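You operate a simulated robot arm through the tools that you are given. There is no shell and no other tool. Be economical: measure what you need, move in short steps, check, and stop when the job is done.

You are at the controls of a simulated robot arm. One attempt, no reset.

## Task
Grip the long bolt, try both yellow-banded rings and take it out.
Fine: vice tight till the green pin shows; run each ring on till it binds or is fully on the thread, and lay it back; slacken the vice and stand the bolt head down on the table. Set down upright: long black bolt.

The check looks at the end state, three seconds after you hand in, the way a careful person would. Anything else that was tipped, shoved, dropped, spilled or broken makes it a failure.

## Robot
A 7-joint arm with a two-finger parallel gripper, fixed in place. Base frame: the origin is at the foot of the arm, x ahead of it, y to its left, z up. Units: mm, rad, N and s.
With the tool pointing down near the work surface it reaches from about 240 to 620 mm from the base axis. Its first joint turns from -1.152 to 1.152 rad. Payload 2.6 kg.
The tool frame sits at the grasp point between the pads (the TCP): z along the fingers, y along the line on which they close. The tips reach 30 mm beyond it. The gripper opens to 94 mm. The fingers are 28 mm wide and 10 mm thick; the gripper's body (50 by 96 mm) begins 55 mm behind the TCP.
Orientation is that of the tool frame in the base frame, as a unit quaternion [w, x, y, z]. With the fingers straight down and closing along the base's y, the tool's x points along the base's -x, its y along +y and its z along -z.

## Interface
- The arm moves only by the tool play_rows. Its argument "targets" is a list that holds one entry, the list of rows, each a list of 6 numbers: the shift along the base's x, y, z in mm, then the turn, a rotation vector about the base's x, y, z in rad. In form: [[[tx, ty, tz, rx, ry, rz], ...]]. A call has 1 to 8 rows; each row shifts and turns the commanded pose from where the row before left it. "claw" is the finger opening in mm, from 0 to 94, set as the call begins (left out, the last holds). Each row takes 0.2 s and may step no farther than 50 mm and 0.15 rad from the row before; otherwise, or with a gripper value out of range, the whole call is refused. A pose out of reach is approached as far as the arm can. The call stops where the force on the tool passes 70 N (or 10 N more than at its start, if that is more) or the arm is blocked; 0.2 s more then pass. Each finger travels about 72 mm/s and halts on what it meets, pressing with about 27 N; the grip force reading is that of the motor and also rises with nothing between the fingers. The clock runs only during rows and for 0.2 s after the last one: add rows that do not move to give the fingers time. The reply holds the time, the measured pose of the TCP, the force on the tool along the base axes, the opening and the grip force, in the units named above and with some noise, with the torque about the TCP (base axes, N m) and any sound that the robot's microphone picked up.
- Cameras (640 x 400 px; columns grow to the right, rows downward): "scene" is fixed at [15.3, 419.5, 558.8]; the picture's right is [-0.92, -0.40, 0.00], its down [-0.25, 0.56, -0.79] and it looks along [0.32, -0.72, -0.62] (base axes); focal length 214 px, centre (320, 200). "wrist" rides on the gripper at [76, 14, -102] in the tool frame; the picture's right is [-0.18, 0.98, 0.00], its down [-0.75, -0.14, -0.64] and it looks along [-0.63, -0.12, 0.77] (tool axes); focal length 243 px, centre (320, 200). There is no depth. A picture from a camera that has moved, and an enlarged one, comes with that camera's place and axes in the base frame and with its lens.
- snapshot(camera): a new picture of that camera. It takes no simulated time.
- enlarge(camera, box): a new picture of the part [left, top, right, bottom] of that camera's present view, enlarged. It takes no simulated time.
- close_job(): hands the job in; it is judged then, once.

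Work in short steps. Places have to be worked out from the pictures, the camera data and where the tool is seen: move nearer, look again, correct. Check each grasp and each placing, and mend what went wrong. You have 120 turns and 84 pictures in all, those below and enlarged ones among them. Open the gripper and draw the arm clear of the work before you hand the job in, unless the task says otherwise; then end with one line.

The tools are called after "Call:" by a JSON object that holds its "fn" and its "kwargs". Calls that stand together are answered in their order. play_rows: Moves the arm, as the interface text tells. Its arguments: {"type":"object","properties":{"targets":{"type":"array"},"claw":{"type":"number"}},"required":["targets"]} The other tools are called the same way: snapshot (camera) takes a picture; enlarge (camera, box) takes an enlarged picture of a part of a camera's view; close_job () hands the job in.

At the start:

```text
t: 0.0
tcp_pos: [285.5, 168.3, 436.4]
tool_rot: [0.0, 0.001, 1.0, 0.001]
wrist_force: [0.3, 0.5, 0.2]
moment: [0.01, -0.01, -0.02]
gripper_width: 94.2
grip_force: 0.0
```

scene: 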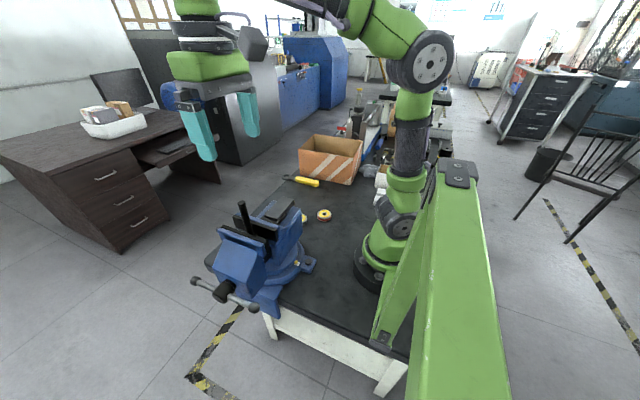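
wrist: 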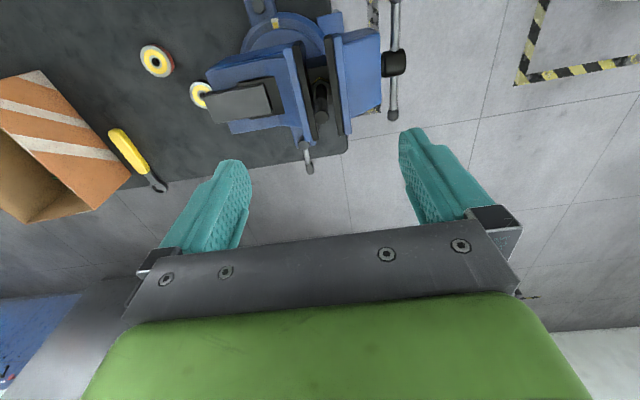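

The vice holds the long bolt and two yellow-banded rings lie near it. I enlarge both views to see the details.

Call:
{"fn": "enlarge", "kwargs": {"camera": "scene", "box": [180, 160, 380, 320]}}

Call:
{"fn": "enlarge", "kwargs": {"camera": "wrist", "box": [120, 0, 440, 200]}}

```text
2.50 times, centred on (280, 240) of scene
camera zoom: at [15.3, 419.5, 558.8], right [-0.92, -0.4, 0.0], down [-0.25, 0.56, -0.79], along [0.32, -0.72, -0.62], focal length 536 px, centre (420, 100)
```

zoom: 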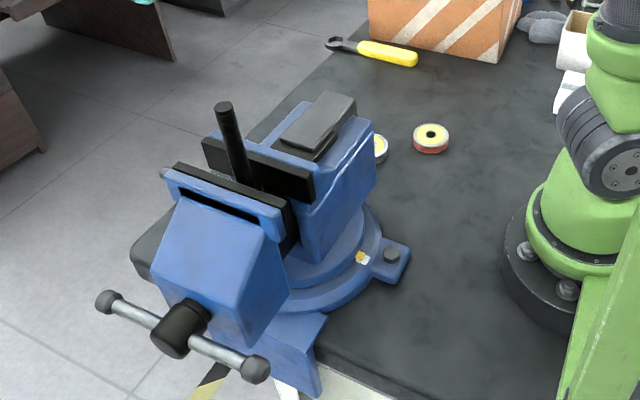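

```text
2.00 times, centred on (280, 100) of wrist
camera zoom: at [208.9, 181.7, 538.5], right [0.19, 0.98, 0.0], down [0.75, -0.14, 0.64], along [0.63, -0.12, -0.77], focal length 485 px, centre (400, 400)
```

zoom: 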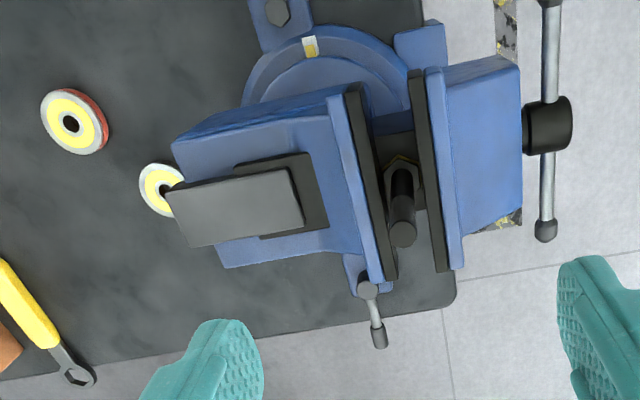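

Estimates: bolt top about (306,165,279), vice screw hub about (303,278,115) with its bar lying along x (half-length ~85). I plan to sweep the bar round with closed fingers pointing at -y, so I first move out in front and turn the tool about z.

Call:
{"fn": "play_rows", "kwargs": {"targets": [[[2, 20, -4, 0, 0, -0.15], [2, 20, -4, 0, 0, -0.15], [2, 20, -4, 0, 0, -0.15], [2, 20, -4, 0, 0, -0.15], [2, 20, -4, 0, 0, -0.15], [2, 20, -4, 0, 0, -0.15], [2, 20, -4, 0, 0, -0.15], [2, 20, -4, 0, 0, -0.15]]], "claw": 0}}

```text
t: 1.8
tcp_pos: [301.6, 327.7, 403.3]
tool_rot: [0.001, 0.566, 0.824, 0.001]
wrist_force: [0.3, -0.7, 0.4]
moment: [0.0, -0.02, 0.01]
gripper_width: 0.0
grip_force: 26.9
```

The turn works; I finish the quarter turn and start tilting the fingers towards -y.

Call:
{"fn": "play_rows", "kwargs": {"targets": [[[0, 10, 0, 0, 0, -0.125], [0, 10, 0, 0, 0, -0.125], [0, 10, 0, 0, 0, -0.12], [0, 10, 0, -0.15, 0, 0], [0, 10, 0, -0.15, 0, 0], [0, 10, 0, -0.15, 0, 0], [0, 10, 0, -0.15, 0, 0], [0, 0, 0, -0.15, 0, 0]]]}}

Call:
{"fn": "snapshot", "kwargs": {"camera": "wrist"}}

Call:
{"fn": "snapshot", "kwargs": {"camera": "scene"}}

```text
t: 3.6
tcp_pos: [251.2, 277.1, 342.6]
tool_rot: [0.226, 0.67, 0.671, -0.223]
wrist_force: [-0.1, 0.1, 0.0]
moment: [-0.04, -0.03, 0.0]
gripper_width: 0.3
grip_force: 27.2
out of reach, approached as far as the arm can: row 4, 5, 6, 7, 8
```

```text
79 pictures are left
camera wrist: at [264.4, 400.1, 378.7], right [0.98, -0.14, 0.12], down [-0.14, -0.21, 0.97], along [-0.11, -0.97, -0.23], focal length 243 px, centre (320, 200)
```

wrist: 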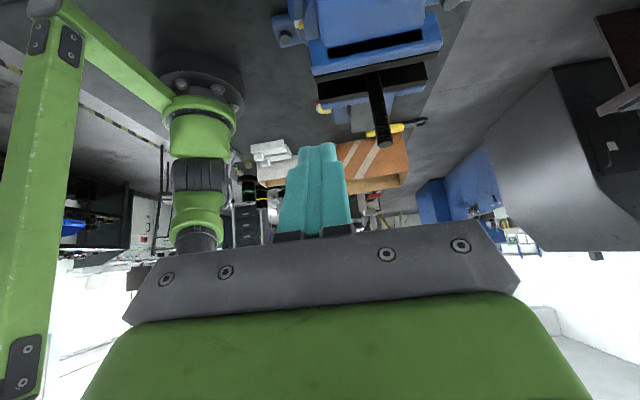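

```text
78 pictures are left
```

scene: 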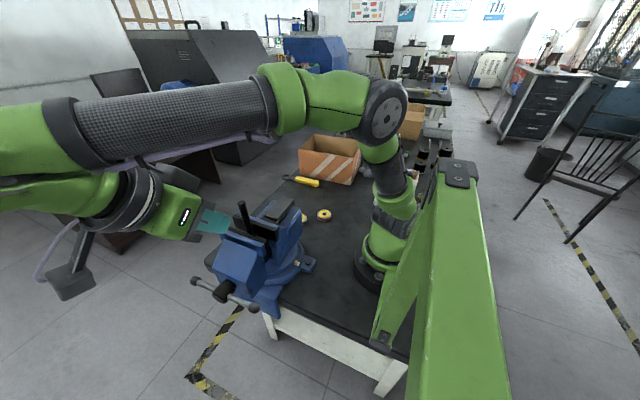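

The tilt is reached but the pose was clipped by reach. I test where the commanded pose is with a small safe step back towards the arm.

Call:
{"fn": "play_rows", "kwargs": {"targets": [[[0, -25, 0, 0.1, 0, 0], [0, -25, 0, 0.1, 0, 0]]]}}

```text
t: 4.2
tcp_pos: [249.8, 227.1, 342.0]
tool_rot: [0.157, 0.69, 0.689, -0.156]
wrist_force: [0.0, -0.2, -0.3]
moment: [-0.01, 0.03, -0.03]
gripper_width: 0.0
grip_force: 27.0
```

The commanded pose follows the clipped one. Now I move out in front of the vice to about (303,335,250) and look.

Call:
{"fn": "play_rows", "kwargs": {"targets": [[[13, 27, -15, 0, 0, 0], [13, 27, -15, 0, 0, 0], [13, 27, -30, 0, 0, 0], [14, 27, -32, 0, 0, 0]]]}}

Call:
{"fn": "snapshot", "kwargs": {"camera": "wrist"}}

Call:
{"fn": "enlarge", "kwargs": {"camera": "scene", "box": [140, 160, 340, 320]}}

```text
t: 5.2
tcp_pos: [304.5, 336.8, 249.0]
tool_rot: [0.158, 0.689, 0.69, -0.156]
wrist_force: [0.4, -0.9, 0.0]
moment: [0.01, 0.0, 0.01]
gripper_width: 0.1
grip_force: 27.1
```

```text
77 pictures are left
camera wrist: at [318.0, 449.9, 309.2], right [0.98, -0.17, 0.08], down [-0.14, -0.4, 0.9], along [-0.12, -0.9, -0.42], focal length 243 px, centre (320, 200)
```

wrist: 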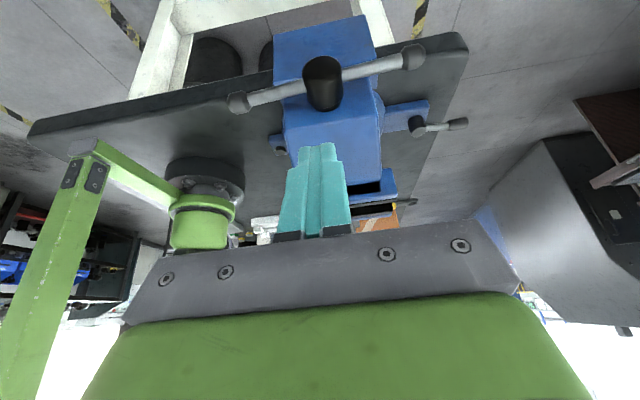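

```text
2.50 times, centred on (240, 240) of scene
camera zoom: at [15.3, 419.5, 558.8], right [-0.92, -0.4, 0.0], down [-0.25, 0.56, -0.79], along [0.32, -0.72, -0.62], focal length 536 px, centre (520, 100)
```

zoom: 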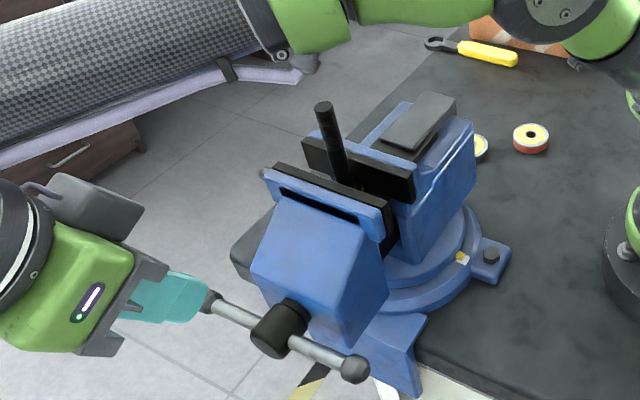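

From both views the bar's centre is about (308,281,106), ends at x≈221 (z≈111) and x≈395 (z≈98). Tightening is clockwise seen from +y, so the near (x=221) end must go down; I put the closed fingertips above it.

Call:
{"fn": "play_rows", "kwargs": {"targets": [[[-32, 0, -20, 0, 0, 0], [-32, 0, -20, 0, 0, 0], [0, -21, -22, 0, 0, 0], [0, -21, -22, 0, 0, 0]]]}}

Call:
{"fn": "snapshot", "kwargs": {"camera": "wrist"}}

Call:
{"fn": "enlarge", "kwargs": {"camera": "scene", "box": [140, 160, 340, 320]}}

```text
t: 6.2
tcp_pos: [240.3, 292.4, 166.7]
tool_rot: [0.157, 0.69, 0.689, -0.157]
wrist_force: [0.8, 0.2, 0.4]
moment: [-0.01, -0.01, -0.01]
gripper_width: 0.0
grip_force: 27.4
```

```text
75 pictures are left
camera wrist: at [254.5, 406.7, 225.7], right [0.98, -0.17, 0.08], down [-0.14, -0.4, 0.9], along [-0.12, -0.9, -0.42], focal length 243 px, centre (320, 200)
```

wrist: 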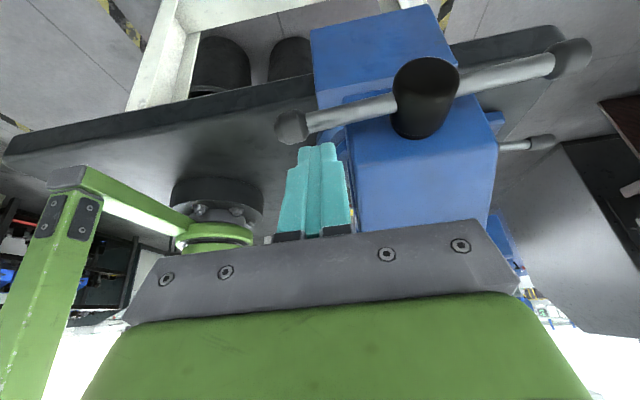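

```text
2.50 times, centred on (240, 240) of scene
camera zoom: at [15.3, 419.6, 558.8], right [-0.92, -0.4, 0.0], down [-0.25, 0.56, -0.79], along [0.32, -0.72, -0.62], focal length 536 px, centre (520, 100)
```

zoom: 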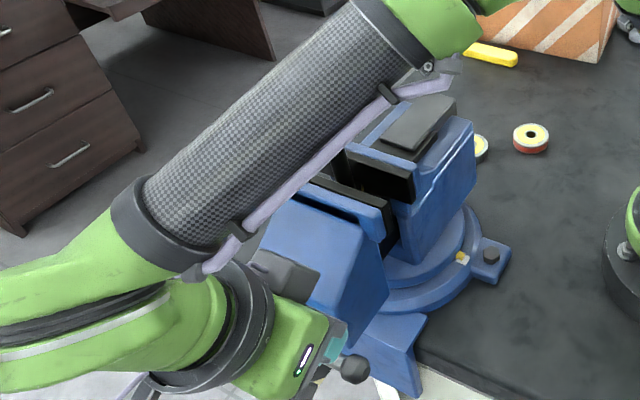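

Fingertips are above the near end knob, well aligned. I push it down and round the lower left quarter (radius 70 arc).

Call:
{"fn": "play_rows", "kwargs": {"targets": [[[-10, 4, -25, 0, 0, 0], [-0.6, 0, -17, 0, 0, 0], [4, 0, -18, 0, 0, 0], [8.5, 0, -16, 0, 0, 0], [9.5, 0, -11, 0, 0, 0]]]}}

Call:
{"fn": "snapshot", "kwargs": {"camera": "wrist"}}

```text
t: 7.4
tcp_pos: [250.4, 297.6, 79.2]
tool_rot: [0.156, 0.689, 0.69, -0.157]
wrist_force: [-8.8, 5.7, 15.0]
moment: [-0.08, 0.06, -0.1]
gripper_width: 0.0
grip_force: 27.4
```

```text
73 pictures are left
camera wrist: at [264.8, 412.1, 139.1], right [0.98, -0.16, 0.08], down [-0.14, -0.4, 0.9], along [-0.12, -0.9, -0.42], focal length 243 px, centre (320, 200)
```

wrist: 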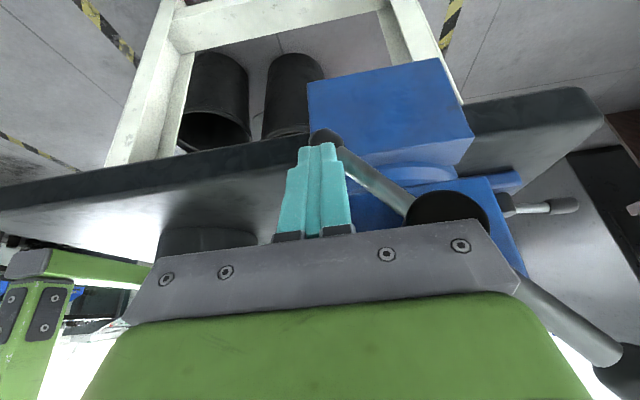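

The bar turned about 56° with only ~17 N. I go up and over to the other (now upper) end on the +x side and begin pushing it over the top.

Call:
{"fn": "play_rows", "kwargs": {"targets": [[[0, 0, 48, 0, 0, 0], [0, 0, 48, 0, 0, 0], [30, 0, 45, 0, 0, 0], [50, 0, 0, 0, 0, 0], [50, 0, 0, 0, 0, 0], [11, 0, -32, 0, 0, 0], [-14, 0, -4, 0, 0, 0], [-22, 0, 12, 0, 0, 0]]]}}

Call:
{"fn": "snapshot", "kwargs": {"camera": "wrist"}}

```text
refused: row 3 steps farther than a row can; nothing moved
```

```text
72 pictures are left
camera wrist: at [264.8, 412.1, 139.1], right [0.98, -0.16, 0.08], down [-0.14, -0.4, 0.9], along [-0.12, -0.9, -0.42], focal length 243 px, centre (320, 200)
```

wrist: 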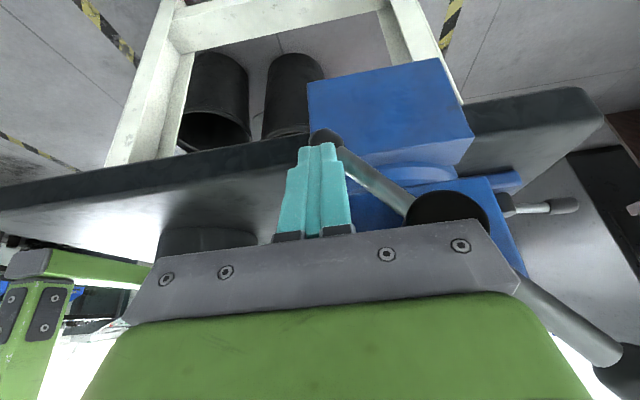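

The step limit is on the combined length; I split it accordingly.

Call:
{"fn": "play_rows", "kwargs": {"targets": [[[0, 0, 50, 0, 0, 0], [0, 0, 50, 0, 0, 0], [20, 0, 45, 0, 0, 0], [50, 0, 0, 0, 0, 0], [50, 0, 0, 0, 0, 0], [21, 0, -36, 0, 0, 0], [-14, 0, -4, 0, 0, 0], [-22, 0, 12, 0, 0, 0]]]}}

Call:
{"fn": "snapshot", "kwargs": {"camera": "wrist"}}

```text
t: 9.2
tcp_pos: [364.0, 297.1, 202.7]
tool_rot: [0.166, 0.689, 0.691, -0.145]
wrist_force: [35.5, 11.5, 36.7]
moment: [-0.44, -0.3, 0.55]
gripper_width: 0.0
grip_force: 26.8
```

```text
71 pictures are left
camera wrist: at [374.7, 410.4, 263.8], right [0.98, -0.16, 0.11], down [-0.16, -0.41, 0.9], along [-0.1, -0.9, -0.43], focal length 243 px, centre (320, 200)
```

wrist: 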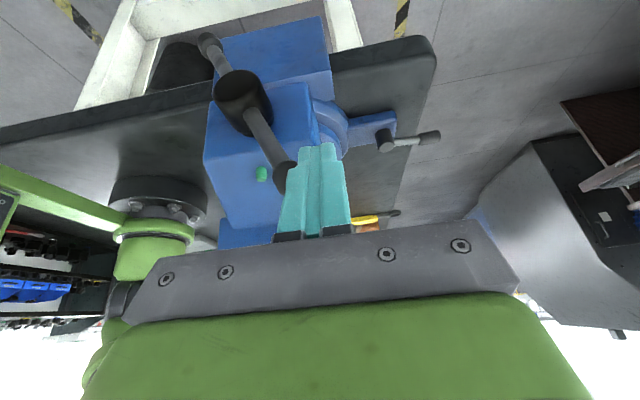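

A green pin already shows on the vice front and the resistance rose to ~50 N: the vice is tight. I back the fingers off and look.

Call:
{"fn": "play_rows", "kwargs": {"targets": [[[25, 0, 0, 0, 0, 0], [20, 20, 20, 0, 0, 0], [0, 25, 35, 0, 0, 0]]]}}

Call:
{"fn": "enlarge", "kwargs": {"camera": "wrist", "box": [100, 20, 420, 220]}}

Call:
{"fn": "enlarge", "kwargs": {"camera": "scene", "box": [140, 160, 340, 320]}}

```text
t: 10.0
tcp_pos: [399.7, 337.3, 248.4]
tool_rot: [0.159, 0.689, 0.689, -0.157]
wrist_force: [0.3, -0.4, 0.2]
moment: [0.01, 0.0, 0.0]
gripper_width: 0.0
grip_force: 26.7
out of reach, approached as far as the arm can: row 3
```

```text
2.00 times, centred on (260, 120) of wrist
camera zoom: at [413.1, 452.2, 308.4], right [0.98, -0.16, 0.08], down [-0.14, -0.4, 0.91], along [-0.11, -0.9, -0.42], focal length 485 px, centre (440, 360)
```

zoom: 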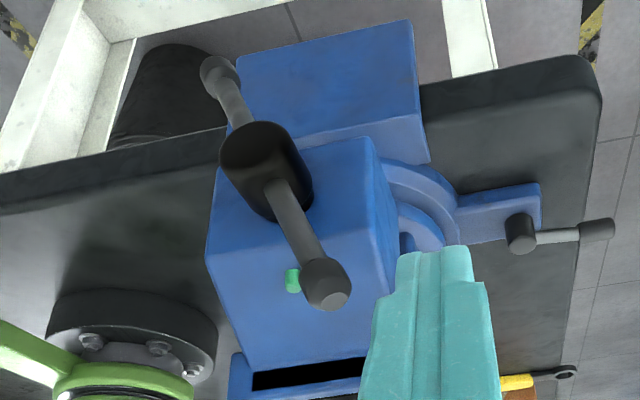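

```text
2.50 times, centred on (240, 240) of scene
camera zoom: at [15.3, 419.5, 558.8], right [-0.92, -0.4, 0.0], down [-0.25, 0.56, -0.79], along [0.32, -0.72, -0.62], focal length 536 px, centre (520, 100)
```

zoom: 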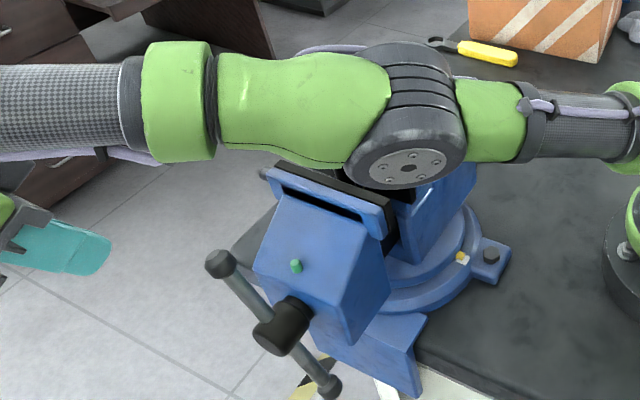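

The green pin stands out: the bolt is clamped. I now go up, bring the tool back to vertical and turn it back while travelling towards the rings.

Call:
{"fn": "play_rows", "kwargs": {"targets": [[[-15, -15, 44, 0.149, 0, 0], [-15, -15, 44, 0.149, 0, 0], [-15, -15, 44, 0.148, 0, 0], [-8, -45, 10, 0, 0, 0.15], [-8, -45, 10, 0, 0, 0.15], [-8, -45, 0, 0, 0, 0.15], [-8, -45, 0, 0, 0, 0.15], [-8, -45, 0, 0, 0, 0.15]]], "claw": 80}}

Call:
{"fn": "snapshot", "kwargs": {"camera": "wrist"}}

Call:
{"fn": "enlarge", "kwargs": {"camera": "scene", "box": [180, 140, 380, 265]}}

```text
t: 11.8
tcp_pos: [313.7, 70.9, 401.1]
tool_rot: [0.001, 0.397, 0.918, 0.0]
wrist_force: [0.3, 0.4, 0.0]
moment: [-0.02, -0.02, 0.01]
gripper_width: 80.0
grip_force: 0.1
```

```text
68 pictures are left
camera wrist: at [271.2, 136.6, 503.9], right [0.84, 0.54, 0.0], down [0.41, -0.65, 0.64], along [0.35, -0.54, -0.77], focal length 243 px, centre (320, 200)
```

wrist: 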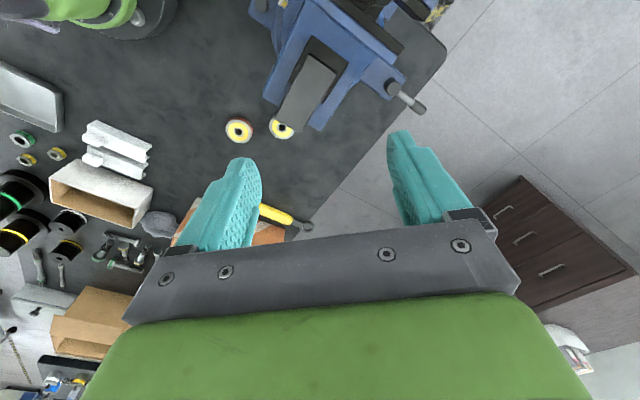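

```text
3.20 times, centred on (280, 202) of scene
camera zoom: at [15.3, 419.6, 558.8], right [-0.92, -0.4, 0.0], down [-0.25, 0.56, -0.79], along [0.32, -0.72, -0.62], focal length 686 px, centre (448, 192)
```

zoom: 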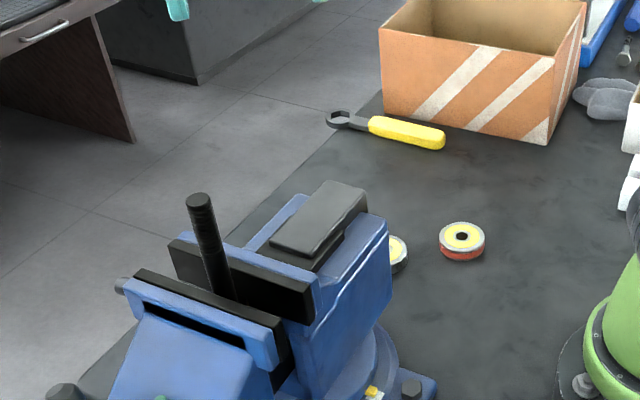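

There are more ring-like objects further off to the left in this view; I enlarge that area and the two near rings.

Call:
{"fn": "enlarge", "kwargs": {"camera": "wrist", "box": [0, 80, 170, 290]}}

Call:
{"fn": "enlarge", "kwargs": {"camera": "wrist", "box": [210, 60, 330, 150]}}

```text
1.90 times, centred on (85, 185) of wrist
camera zoom: at [271.2, 136.6, 503.9], right [0.84, 0.54, 0.0], down [0.41, -0.65, 0.64], along [0.35, -0.54, -0.77], focal length 462 px, centre (768, 229)
```

zoom: 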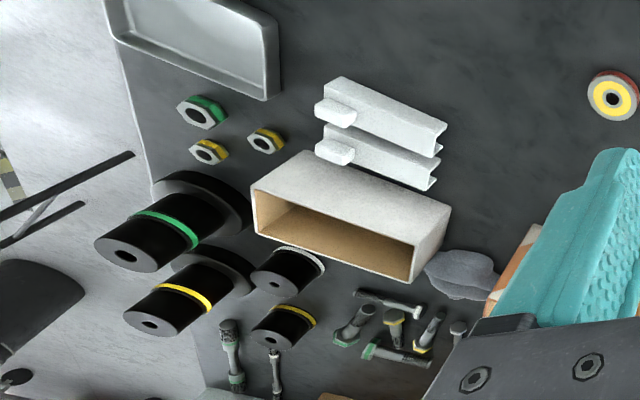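

```text
4.44 times, centred on (270, 105) of wrist
camera zoom: at [271.2, 136.6, 503.9], right [0.84, 0.54, 0.0], down [0.41, -0.65, 0.64], along [0.35, -0.54, -0.77], focal length 1078 px, centre (542, 622)
```

zoom: 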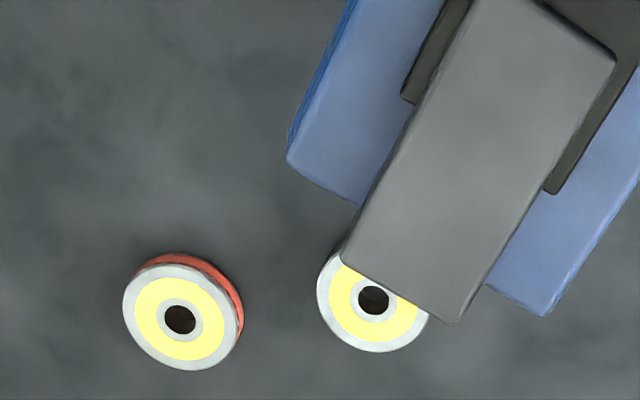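

The other items (nuts, plug gauges) stay untouched; the ring gauges are at about (245,-142) (red rim) and (317,-83) (plain rim), both ~56 mm wide. I travel to above the red one, turning the tool to start with plenty of wrist travel for screwing.

Call:
{"fn": "play_rows", "kwargs": {"targets": [[[-4.3, -13.3, -13, 0, 0, 0.149], [-4.3, -13.3, -13, 0, 0, 0.149], [-4.3, -13.3, -13, 0, 0, 0.149], [-4.3, -13.3, -13, 0, 0, 0.149], [-4.3, -13.3, -13, 0, 0, 0.149], [-4.3, -13.3, -13, 0, 0, 0.149], [-4.3, -13.3, -13, 0, 0, 0.149], [-4.3, -13.3, -13, 0, 0, 0.149]]]}}

Call:
{"fn": "play_rows", "kwargs": {"targets": [[[-4.3, -13.3, -18, 0, 0, 0.149], [-4.3, -13.3, -18, 0, 0, 0.149], [-4.3, -13.3, -18, 0, 0, 0.149], [-4.3, -13.3, -18, 0, 0, 0.149], [-4.3, -13.3, -18, 0, 0, 0.149], [-4.3, -13.3, -18, 0, 0, 0.149], [-4.3, -13.3, -18, 0, 0, 0.149], [-4.3, -13.3, -18, 0, 0, 0.149]]]}}

Call:
{"fn": "snapshot", "kwargs": {"camera": "wrist"}}

```text
t: 13.6
tcp_pos: [278.9, -37.2, 297.2]
tool_rot: [0.001, -0.186, 0.983, 0.001]
wrist_force: [0.8, -0.7, 0.2]
moment: [0.0, 0.0, -0.01]
gripper_width: 80.0
grip_force: 0.0
```

```text
t: 15.4
tcp_pos: [245.6, -143.3, 152.8]
tool_rot: [-0.001, -0.706, 0.709, 0.001]
wrist_force: [-0.3, 0.2, 0.5]
moment: [-0.01, 0.0, 0.0]
gripper_width: 80.3
grip_force: 0.1
```

```text
64 pictures are left
camera wrist: at [230.6, -219.4, 256.0], right [-0.98, 0.19, 0.0], down [0.15, 0.75, 0.64], along [0.12, 0.63, -0.77], focal length 243 px, centre (320, 200)
```

wrist: 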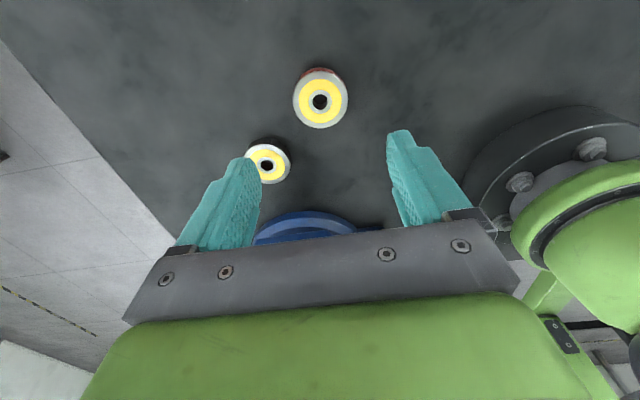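

Ring 1 is directly below (244.5,-144). I descend so the tips are about 4 mm above the table, then close.

Call:
{"fn": "play_rows", "kwargs": {"targets": [[[-0.8, -0.5, -40, 0, 0, 0], [0, 0, -40, 0, 0, 0], [0, 0, -25, 0, 0, 0], [0, 0, -14, 0, 0, 0]]]}}

Call:
{"fn": "play_rows", "kwargs": {"targets": [[[0, 0, 0, 0, 0, 0], [0, 0, 0, 0, 0, 0], [0, 0, 0, 0, 0, 0]]], "claw": 40}}

Call:
{"fn": "snapshot", "kwargs": {"camera": "wrist"}}

```text
t: 16.4
tcp_pos: [245.3, -142.7, 34.2]
tool_rot: [0.0, -0.705, 0.709, 0.002]
wrist_force: [0.9, -0.4, 0.4]
moment: [0.01, -0.03, -0.01]
gripper_width: 80.1
grip_force: 0.2
```

```text
t: 17.2
tcp_pos: [244.8, -143.2, 34.5]
tool_rot: [0.0, -0.705, 0.709, 0.001]
wrist_force: [-0.6, -0.3, 0.0]
moment: [0.01, -0.03, 0.0]
gripper_width: 51.6
grip_force: 27.2
```

```text
63 pictures are left
camera wrist: at [229.7, -219.5, 137.3], right [-0.98, 0.19, 0.0], down [0.15, 0.75, 0.64], along [0.12, 0.63, -0.77], focal length 243 px, centre (320, 200)
```

wrist: 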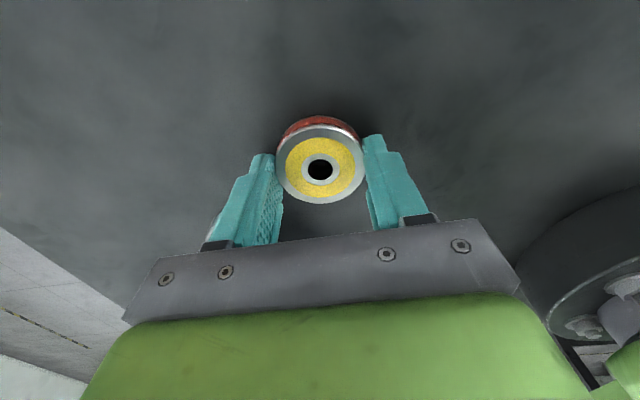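

Ring 1 is held centred (OD 51.6). I lift it and carry it over beyond the bolt to get a precise view of the bolt top.

Call:
{"fn": "play_rows", "kwargs": {"targets": [[[0, 0, 50, 0, 0, 0], [0, 0, 50, 0, 0, 0], [5, 25, 42, 0, 0, 0], [5, 25, 42, 0, 0, 0], [5, 25, 42, 0, 0, 0], [5, 25, 42, 0, 0, 0], [5, 25, 42, 0, 0, 0], [5, 25, 42, 0, 0, 0]]]}}

Call:
{"fn": "play_rows", "kwargs": {"targets": [[[5.2, 36.4, -4, 0, 0, 0], [5.2, 36.4, -4, 0, 0, 0], [5.2, 36.4, -4, 0, 0, 0], [5.2, 36.4, -4, 0, 0, 0], [5.2, 36.4, -4, 0, 0, 0], [5.2, 36.4, -4, 0, 0, 0]]]}}

Call:
{"fn": "snapshot", "kwargs": {"camera": "wrist"}}

Call:
{"fn": "enlarge", "kwargs": {"camera": "scene", "box": [180, 140, 330, 240]}}

```text
t: 19.0
tcp_pos: [271.6, 6.4, 388.0]
tool_rot: [0.001, -0.705, 0.709, 0.001]
wrist_force: [-0.7, 0.3, -2.1]
moment: [0.04, -0.05, -0.01]
gripper_width: 51.6
grip_force: 27.2
```

```text
t: 20.4
tcp_pos: [306.6, 225.7, 362.5]
tool_rot: [-0.001, -0.705, 0.71, 0.001]
wrist_force: [-0.6, 0.2, -1.6]
moment: [0.03, 0.0, 0.0]
gripper_width: 51.3
grip_force: 27.4
```

```text
62 pictures are left
camera wrist: at [291.3, 149.6, 465.5], right [-0.98, 0.19, 0.0], down [0.15, 0.75, 0.64], along [0.12, 0.63, -0.77], focal length 243 px, centre (320, 200)
```

wrist: 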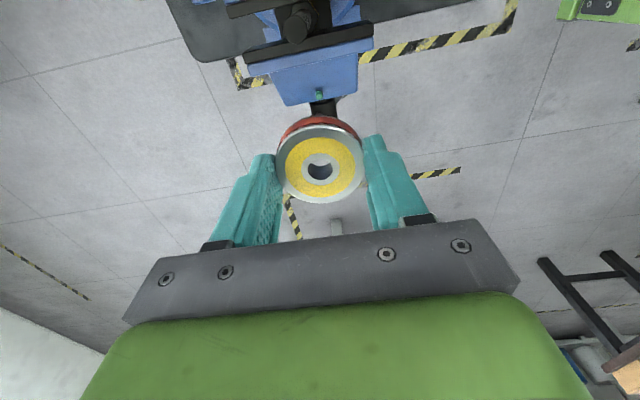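

```text
4.00 times, centred on (255, 190) of scene
camera zoom: at [15.3, 419.5, 558.8], right [-0.92, -0.4, 0.0], down [-0.25, 0.56, -0.79], along [0.32, -0.72, -0.62], focal length 858 px, centre (580, 240)
```

zoom: 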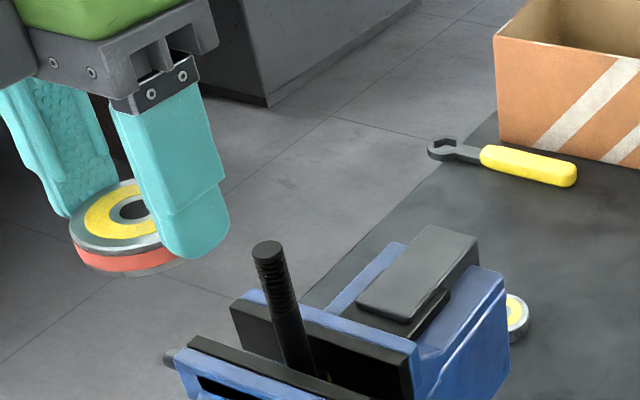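

I enlarge the wrist view on the bolt top for a precise fix.

Call:
{"fn": "enlarge", "kwargs": {"camera": "wrist", "box": [240, 0, 380, 100]}}

```text
4.00 times, centred on (310, 50) of wrist
camera zoom: at [291.3, 149.6, 465.5], right [-0.98, 0.19, 0.0], down [0.15, 0.75, 0.64], along [0.12, 0.63, -0.77], focal length 970 px, centre (360, 800)
```

zoom: 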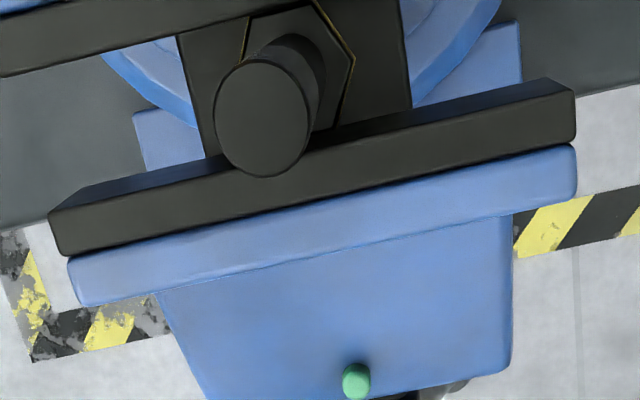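

Bolt top comes out at about (310.3,163,274.5), about 15 mm across. I bring the ring above it with ~15 mm clearance and check.

Call:
{"fn": "play_rows", "kwargs": {"targets": [[[1.7, -31, -10, 0, 0, 0], [2, -31.6, -10, 0, 0, 0], [0, 0, -18, 0, 0, 0], [0, 0, 0, 0, 0, 0]]]}}

Call:
{"fn": "enlarge", "kwargs": {"camera": "wrist", "box": [250, 80, 390, 220]}}

Call:
{"fn": "enlarge", "kwargs": {"camera": "scene", "box": [200, 140, 300, 220]}}

```text
t: 21.4
tcp_pos: [310.7, 162.2, 325.2]
tool_rot: [0.0, -0.705, 0.71, 0.001]
wrist_force: [-0.1, -0.6, -1.8]
moment: [0.0, 0.0, 0.0]
gripper_width: 51.5
grip_force: 27.3
```

```text
2.86 times, centred on (320, 150) of wrist
camera zoom: at [295.0, 85.7, 427.1], right [-0.98, 0.19, 0.0], down [0.15, 0.75, 0.64], along [0.12, 0.63, -0.77], focal length 693 px, centre (320, 343)
```

zoom: 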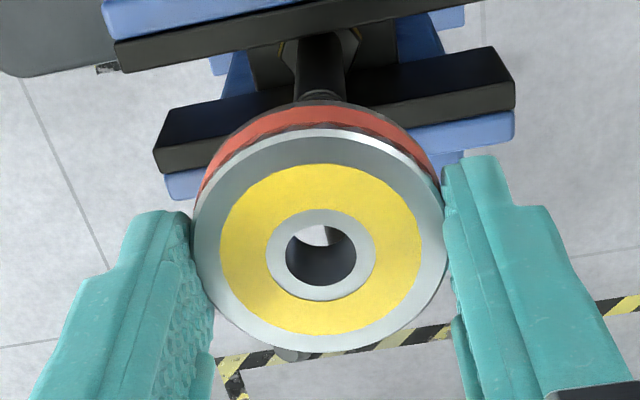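

```text
5.00 times, centred on (250, 180) of scene
camera zoom: at [15.4, 419.5, 558.8], right [-0.92, -0.4, 0.0], down [-0.25, 0.56, -0.79], along [0.32, -0.72, -0.62], focal length 1072 px, centre (670, 300)
```

zoom: 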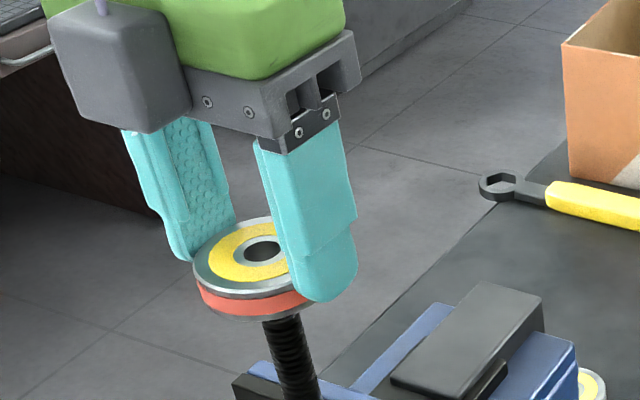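

The ring is coaxial with the bolt in both views. I lower it gently to contact.

Call:
{"fn": "play_rows", "kwargs": {"targets": [[[0, 0.3, -8, 0, 0, 0], [0, 0, -3, 0, 0, 0], [0, 0, -3, 0, 0, 0], [0, 0, -2, 0, 0, 0]]]}}

```text
t: 22.4
tcp_pos: [310.3, 162.5, 310.4]
tool_rot: [0.002, -0.704, 0.71, -0.001]
wrist_force: [-1.8, -4.7, 12.4]
moment: [-0.49, 0.32, -0.03]
gripper_width: 51.6
grip_force: 26.8
```

Contact is made (≈14 N). I start turning clockwise with a slight downward bias.

Call:
{"fn": "play_rows", "kwargs": {"targets": [[[0, 0, 0, 0, 0, -0.15], [0, 0, -0.3, 0, 0, -0.15], [0, 0, -0.3, 0, 0, -0.15], [0, 0, -0.3, 0, 0, -0.15], [0, 0, -0.3, 0, 0, -0.15], [0, 0, -0.3, 0, 0, -0.15], [0, 0, -0.3, 0, 0, -0.15], [0, 0, -0.3, 0, 0, -0.15]]]}}

Call:
{"fn": "enlarge", "kwargs": {"camera": "scene", "box": [200, 140, 300, 220]}}

```text
t: 24.2
tcp_pos: [309.8, 163.2, 307.1]
tool_rot: [0.001, -0.181, 0.984, 0.0]
wrist_force: [2.9, -0.9, 13.5]
moment: [-0.05, -0.29, -0.02]
gripper_width: 51.8
grip_force: 27.5
```

```text
5.00 times, centred on (250, 180) of scene
camera zoom: at [15.3, 419.5, 558.8], right [-0.92, -0.4, 0.0], down [-0.25, 0.56, -0.79], along [0.32, -0.72, -0.62], focal length 1072 px, centre (670, 300)
```

zoom: 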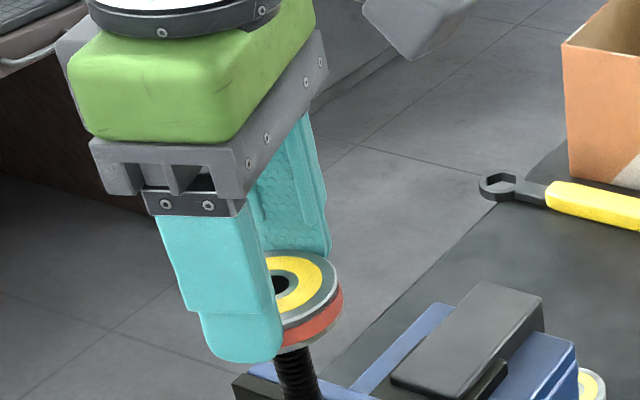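

It came down ~3 mm with almost no torque. I continue turning with the same bias to see whether it advances by thread.

Call:
{"fn": "play_rows", "kwargs": {"targets": [[[0, 0, -0.2, 0, 0, -0.15], [0, 0, -0.2, 0, 0, -0.15], [0, 0, -0.2, 0, 0, -0.15], [0, 0, -0.2, 0, 0, -0.15], [0, 0, -0.2, 0, 0, -0.15], [0, 0, -0.2, 0, 0, -0.15], [0, 0, -0.2, 0, 0, -0.15], [0, 0, -0.2, 0, 0, -0.15]]]}}

Call:
{"fn": "enlarge", "kwargs": {"camera": "wrist", "box": [250, 80, 390, 220]}}

```text
t: 26.0
tcp_pos: [310.2, 162.3, 305.6]
tool_rot: [0.001, 0.406, 0.914, 0.0]
wrist_force: [0.6, 2.2, 2.0]
moment: [0.13, -0.07, 0.4]
gripper_width: 52.9
grip_force: 26.7
```

```text
2.86 times, centred on (320, 150) of wrist
camera zoom: at [268.6, 229.2, 407.9], right [0.85, 0.52, 0.0], down [0.4, -0.65, 0.64], along [0.34, -0.55, -0.77], focal length 693 px, centre (320, 343)
```

zoom: 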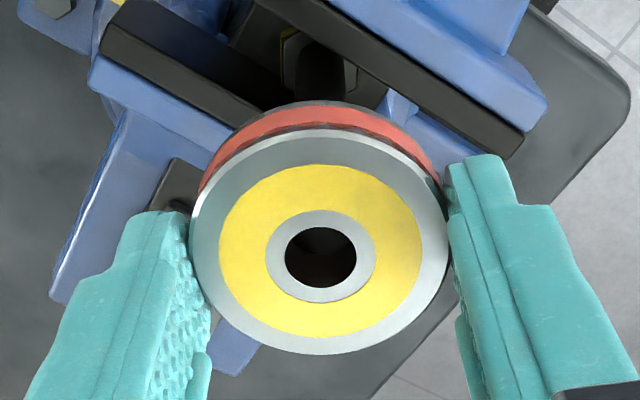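

Torque about z has risen to 0.4 N m while the axial force dropped: threads have caught. I continue with a light bias.

Call:
{"fn": "play_rows", "kwargs": {"targets": [[[0, 0, -0.2, 0, 0, -0.15], [0, 0, -0.2, 0, 0, -0.15], [0, 0, -0.2, 0, 0, -0.15], [0, 0, -0.2, 0, 0, -0.15]]]}}

Call:
{"fn": "enlarge", "kwargs": {"camera": "wrist", "box": [250, 80, 390, 220]}}

```text
t: 27.0
tcp_pos: [308.6, 162.1, 303.5]
tool_rot: [0.0, 0.659, 0.752, 0.0]
wrist_force: [2.0, 0.5, 1.6]
moment: [0.03, -0.04, 0.18]
gripper_width: 52.4
grip_force: 26.8
```

```text
2.86 times, centred on (320, 150) of wrist
camera zoom: at [313.3, 240.3, 407.0], right [1.0, -0.05, 0.0], down [-0.04, -0.76, 0.64], along [-0.03, -0.64, -0.77], focal length 693 px, centre (320, 343)
```

zoom: 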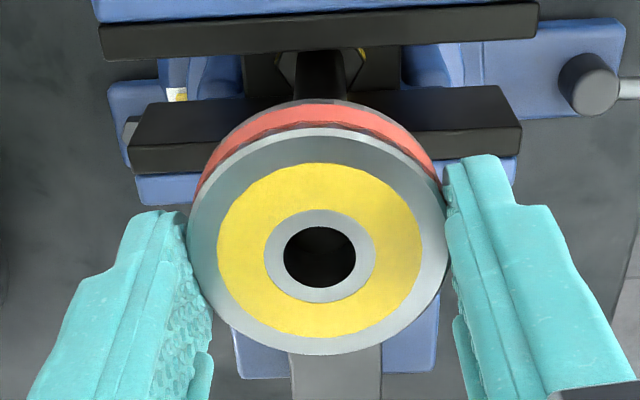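

The ring seems to be advancing noticeably (z 303.5, below the command). I turn further in steps of 0.6 rad.

Call:
{"fn": "play_rows", "kwargs": {"targets": [[[0.5, 0, -0.4, 0, 0, -0.15], [0.5, 0, -0.3, 0, 0, -0.15], [0, 0, -0.3, 0, 0, -0.15], [0, 0, -0.3, 0, 0, -0.15]]]}}

Call:
{"fn": "enlarge", "kwargs": {"camera": "scene", "box": [200, 140, 300, 220]}}

```text
t: 28.0
tcp_pos: [310.2, 162.3, 302.9]
tool_rot: [0.001, 0.85, 0.526, -0.001]
wrist_force: [-2.8, 0.6, 0.6]
moment: [-0.03, 0.22, 0.72]
gripper_width: 52.0
grip_force: 27.0
```

```text
5.00 times, centred on (250, 180) of scene
camera zoom: at [15.3, 419.5, 558.8], right [-0.92, -0.4, 0.0], down [-0.25, 0.56, -0.79], along [0.32, -0.72, -0.62], focal length 1072 px, centre (670, 300)
```

zoom: 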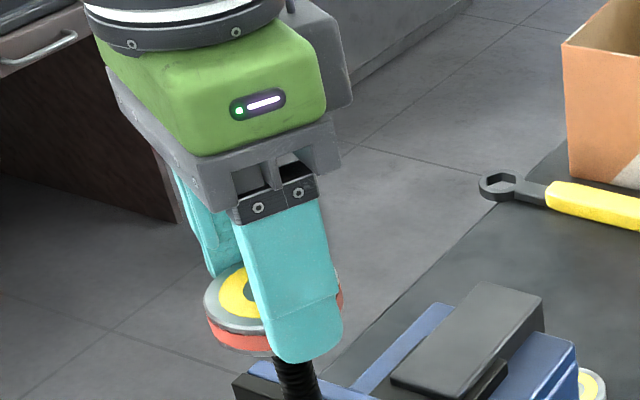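

Torque has climbed to 0.72 N m: it may be binding. I turn a little more to tell binding from friction.

Call:
{"fn": "play_rows", "kwargs": {"targets": [[[0, 0, -0.1, 0, 0, -0.12], [0, 0, -0.1, 0, 0, -0.12], [0, 0, -0.1, 0, 0, -0.12]]]}}

Call:
{"fn": "snapshot", "kwargs": {"camera": "wrist"}}

```text
t: 28.8
tcp_pos: [311.3, 163.3, 303.1]
tool_rot: [0.001, 0.931, 0.365, -0.001]
wrist_force: [-1.9, 1.9, -0.3]
moment: [0.13, 0.28, 0.4]
gripper_width: 53.1
grip_force: 26.8
```

```text
53 pictures are left
camera wrist: at [375.9, 204.6, 405.6], right [0.53, -0.85, 0.0], down [-0.65, -0.41, 0.64], along [-0.54, -0.34, -0.77], focal length 243 px, centre (320, 200)
```

wrist: 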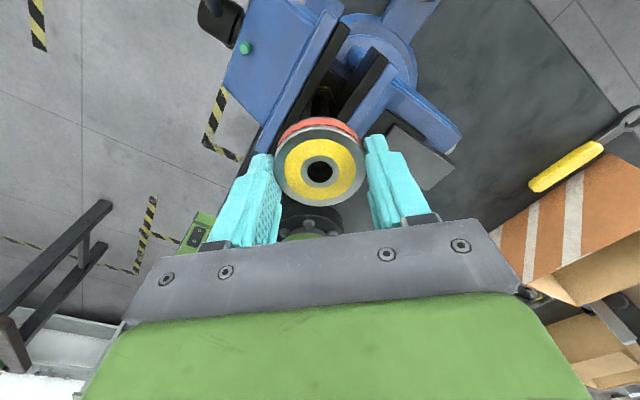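

z has stopped at ~303 while the tool still turned ~1 rad, so the ring is probably bound and slipping in the pads. I open, turn back, and check how it sits.

Call:
{"fn": "play_rows", "kwargs": {"targets": [[[0, 0, 0, 0, 0, 0], [0, 0, 0, 0, 0, 0], [0, 0, 0, 0, 0, 0.15], [0, 0, 0, 0, 0, 0.15], [0, 0, 0, 0, 0, 0.15], [0, 0, 0, 0, 0, 0.15], [0, 0, 0, 0, 0, 0.15], [0, 0, 0, 0, 0, 0.15]]], "claw": 70}}

Call:
{"fn": "enlarge", "kwargs": {"camera": "wrist", "box": [250, 80, 390, 220]}}

Call:
{"fn": "enlarge", "kwargs": {"camera": "scene", "box": [200, 140, 300, 220]}}

```text
t: 30.6
tcp_pos: [310.4, 162.0, 302.3]
tool_rot: [0.002, 0.679, 0.734, -0.001]
wrist_force: [-0.5, -0.4, 0.3]
moment: [0.01, -0.01, 0.02]
gripper_width: 70.1
grip_force: 0.1
```

```text
2.86 times, centred on (320, 150) of wrist
camera zoom: at [318.3, 240.1, 405.7], right [0.99, -0.11, 0.0], down [-0.08, -0.76, 0.64], along [-0.07, -0.64, -0.77], focal length 693 px, centre (320, 343)
```

zoom: 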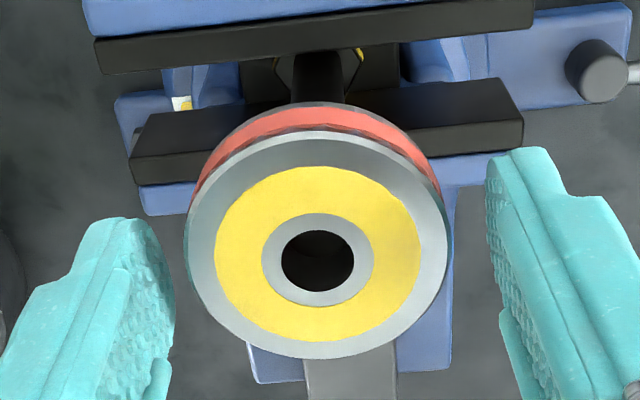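

```text
5.00 times, centred on (250, 180) of scene
camera zoom: at [15.3, 419.5, 558.8], right [-0.92, -0.4, 0.0], down [-0.25, 0.56, -0.79], along [0.32, -0.72, -0.62], focal length 1072 px, centre (670, 300)
```

zoom: 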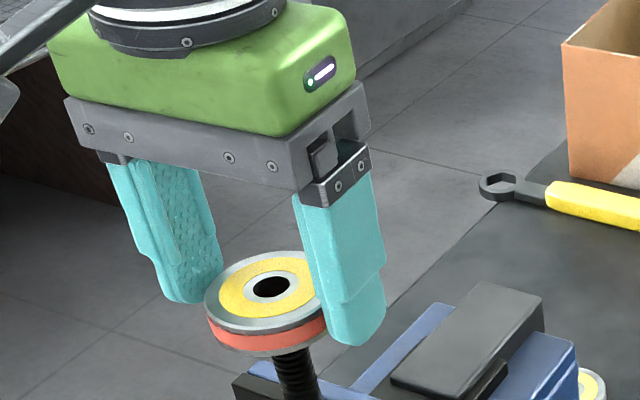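

The ring stays level on the bolt. I re-grip and turn clockwise once more to confirm binding.

Call:
{"fn": "play_rows", "kwargs": {"targets": [[[0, 0, 0, 0, 0, 0], [0, 0, 0, 0, 0, 0], [0, 0, -0.1, 0, 0, -0.14], [0, 0, -0.1, 0, 0, -0.14], [0, 0, -0.1, 0, 0, -0.14], [0, 0, -0.1, 0, 0, -0.14], [0, 0, -0.1, 0, 0, -0.14]]], "claw": 40}}

Call:
{"fn": "enlarge", "kwargs": {"camera": "scene", "box": [200, 140, 300, 220]}}

```text
t: 32.2
tcp_pos: [310.6, 161.6, 302.9]
tool_rot: [0.002, 0.89, 0.456, -0.001]
wrist_force: [-3.0, 0.9, 0.5]
moment: [0.1, 0.26, 0.72]
gripper_width: 53.7
grip_force: 26.6
```

```text
5.00 times, centred on (250, 180) of scene
camera zoom: at [15.3, 419.5, 558.8], right [-0.92, -0.4, 0.0], down [-0.25, 0.56, -0.79], along [0.32, -0.72, -0.62], focal length 1072 px, centre (670, 300)
```

zoom: 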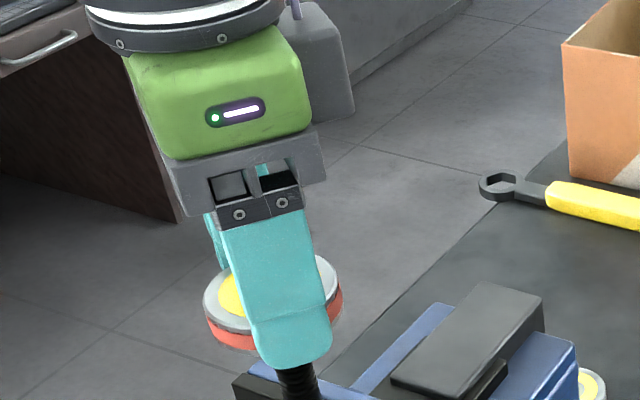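

No further advance, torque 0.7 N m: ring 1 (red) binds. Now I unscrew it counter-clockwise with slight upward following.

Call:
{"fn": "play_rows", "kwargs": {"targets": [[[0, 0, 0, 0, 0, 0.15], [0, 0, 0.1, 0, 0, 0.15], [0, 0, 0.2, 0, 0, 0.15], [0, 0, 0.2, 0, 0, 0.15], [0, 0, 0.2, 0, 0, 0.15], [0, 0, 0.3, 0, 0, 0.15], [0, 0, 0.3, 0, 0, 0.15], [0, 0, 0.3, 0, 0, 0.15]]]}}

Call:
{"fn": "play_rows", "kwargs": {"targets": [[[0, 0, 0.3, 0, 0, 0.15], [0, 0, 0.3, 0, 0, 0.15], [0, 0, 0.3, 0, 0, 0.15], [0, 0, 0.3, 0, 0, 0.15], [0, 0, 0.3, 0, 0, 0.15], [0, 0, 0.3, 0, 0, 0.15], [0, 0, 0.3, 0, 0, 0.15], [0, 0, 0.3, 0, 0, 0.15]]]}}

```text
t: 34.0
tcp_pos: [310.4, 163.7, 304.9]
tool_rot: [0.002, 0.477, 0.879, 0.001]
wrist_force: [-1.2, 0.9, 15.7]
moment: [0.2, 0.1, -0.08]
gripper_width: 53.1
grip_force: 27.3
```

```text
t: 35.8
tcp_pos: [311.7, 163.3, 305.9]
tool_rot: [0.001, -0.103, 0.995, 0.002]
wrist_force: [-0.1, 0.1, -1.4]
moment: [0.01, 0.01, -0.01]
gripper_width: 53.1
grip_force: 27.1
```

Torque is gone and the tool carries just the ring's weight: it is free. I lift it straight up and check.

Call:
{"fn": "play_rows", "kwargs": {"targets": [[[0, 0, 2, 0, 0, 0.1], [0, 0, 3, 0, 0, 0.1], [0, 0, 8, 0, 0, 0], [0, 0, 30, 0, 0, 0], [0, 0, 45, 0, 0, 0]]]}}

Call:
{"fn": "enlarge", "kwargs": {"camera": "scene", "box": [180, 100, 330, 220]}}

Call:
{"fn": "enlarge", "kwargs": {"camera": "wrist", "box": [210, 20, 430, 240]}}

```text
t: 37.0
tcp_pos: [311.3, 162.5, 393.2]
tool_rot: [0.001, -0.202, 0.979, 0.002]
wrist_force: [-0.2, 0.2, -1.9]
moment: [-0.03, 0.01, -0.03]
gripper_width: 53.0
grip_force: 27.5
```

```text
3.33 times, centred on (255, 160) of scene
camera zoom: at [15.3, 419.5, 558.8], right [-0.92, -0.4, 0.0], down [-0.25, 0.56, -0.79], along [0.32, -0.72, -0.62], focal length 715 px, centre (537, 333)
```

zoom: 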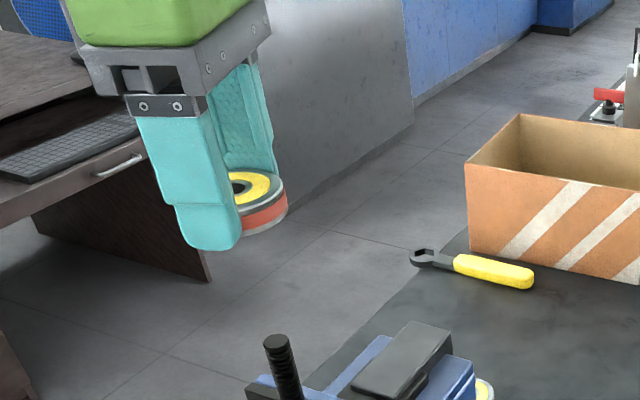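

```text
1.82 times, centred on (320, 130) of wrist
camera zoom: at [234.7, 146.5, 496.4], right [-0.22, 0.98, 0.0], down [0.75, 0.17, 0.64], along [0.63, 0.14, -0.77], focal length 441 px, centre (320, 327)
```

zoom: 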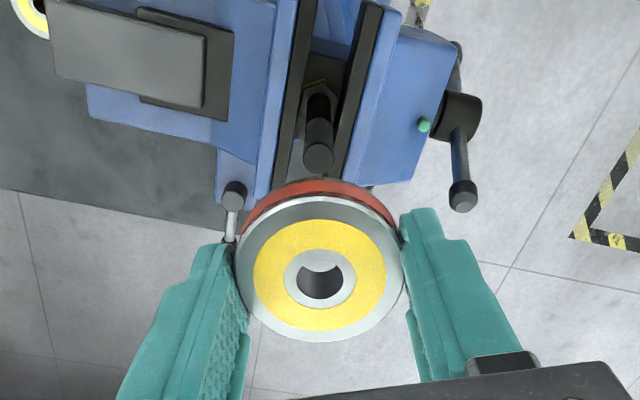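

Ring 1 is clear of the bolt and held level. I carry it back over its old place (245,-143.5).

Call:
{"fn": "play_rows", "kwargs": {"targets": [[[-8.3, -38.3, 0, 0, 0, 0], [-8.3, -38.3, 0, 0, 0, 0], [-8.3, -38.3, 0, 0, 0, 0], [-8.3, -38.3, 0, 0, 0, 0], [-8.3, -38.3, 0, 0, 0, 0], [-8.3, -38.3, 0, 0, 0, 0], [-8.3, -38.3, 0, 0, 0, 0], [-8.3, -38.3, 0, 0, 0, 0]]]}}

Call:
{"fn": "play_rows", "kwargs": {"targets": [[[0, 0, -45, 0, 0, 0], [0, 0, -45, 0, 0, 0], [0, 0, -45, 0, 0, 0], [0, 0, -45, 0, 0, 0], [0, 0, -45, 0, 0, 0], [0, 0, -45, 0, 0, 0], [0, 0, -45, 0, 0, 0], [0, 0, -28, 0, 0, 0]]]}}

Call:
{"fn": "snapshot", "kwargs": {"camera": "wrist"}}

```text
t: 38.8
tcp_pos: [241.9, -144.5, 394.6]
tool_rot: [0.0, -0.201, 0.98, 0.001]
wrist_force: [0.5, -1.1, -1.0]
moment: [-0.02, -0.02, 0.01]
gripper_width: 52.8
grip_force: 27.2
```

```text
t: 40.6
tcp_pos: [242.7, -143.4, 50.9]
tool_rot: [0.0, -0.2, 0.98, 0.001]
wrist_force: [-0.2, 0.8, -2.2]
moment: [-0.02, 0.01, 0.01]
gripper_width: 53.1
grip_force: 26.8
```

```text
47 pictures are left
camera wrist: at [167.0, -160.4, 152.6], right [-0.22, 0.98, 0.0], down [0.75, 0.16, 0.64], along [0.63, 0.14, -0.77], focal length 243 px, centre (320, 200)
```

wrist: 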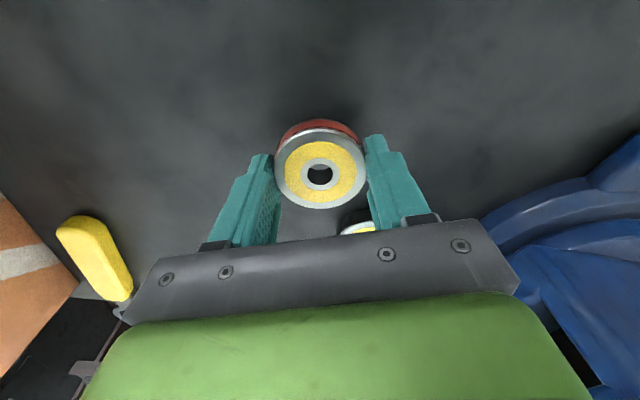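

I lower it in small steps towards table contact.

Call:
{"fn": "play_rows", "kwargs": {"targets": [[[1, 0, -8, 0, 0, 0], [1, 0, -5, 0, 0, 0], [0, 0, -2, 0, 0, 0], [0, 0, -2, 0, 0, 0]]]}}

Call:
{"fn": "enlarge", "kwargs": {"camera": "scene", "box": [270, 150, 390, 240]}}

```text
t: 41.6
tcp_pos: [246.3, -143.1, 33.2]
tool_rot: [0.002, -0.2, 0.98, 0.001]
wrist_force: [-0.4, 0.8, -1.9]
moment: [-0.01, 0.0, 0.01]
gripper_width: 52.8
grip_force: 26.8
```

```text
4.44 times, centred on (330, 195) of scene
camera zoom: at [15.4, 419.5, 558.8], right [-0.92, -0.4, 0.0], down [-0.25, 0.56, -0.79], along [0.32, -0.72, -0.62], focal length 953 px, centre (276, 222)
```

zoom: 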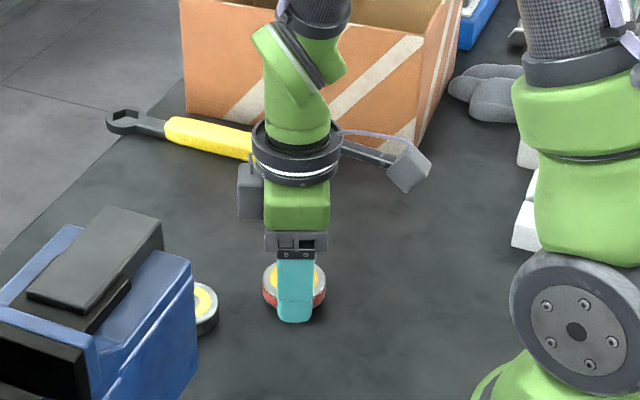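

Still no contact at 33; two more small steps.

Call:
{"fn": "play_rows", "kwargs": {"targets": [[[0, 0, -1, 0, 0, 0], [0, 0, -1, 0, 0, 0], [0, 0, 0, 0, 0, 0]]]}}

```text
t: 42.4
tcp_pos: [246.2, -144.5, 31.1]
tool_rot: [0.001, -0.2, 0.98, 0.001]
wrist_force: [0.0, -0.6, -0.7]
moment: [-0.02, 0.06, 0.02]
gripper_width: 53.2
grip_force: 26.7
```

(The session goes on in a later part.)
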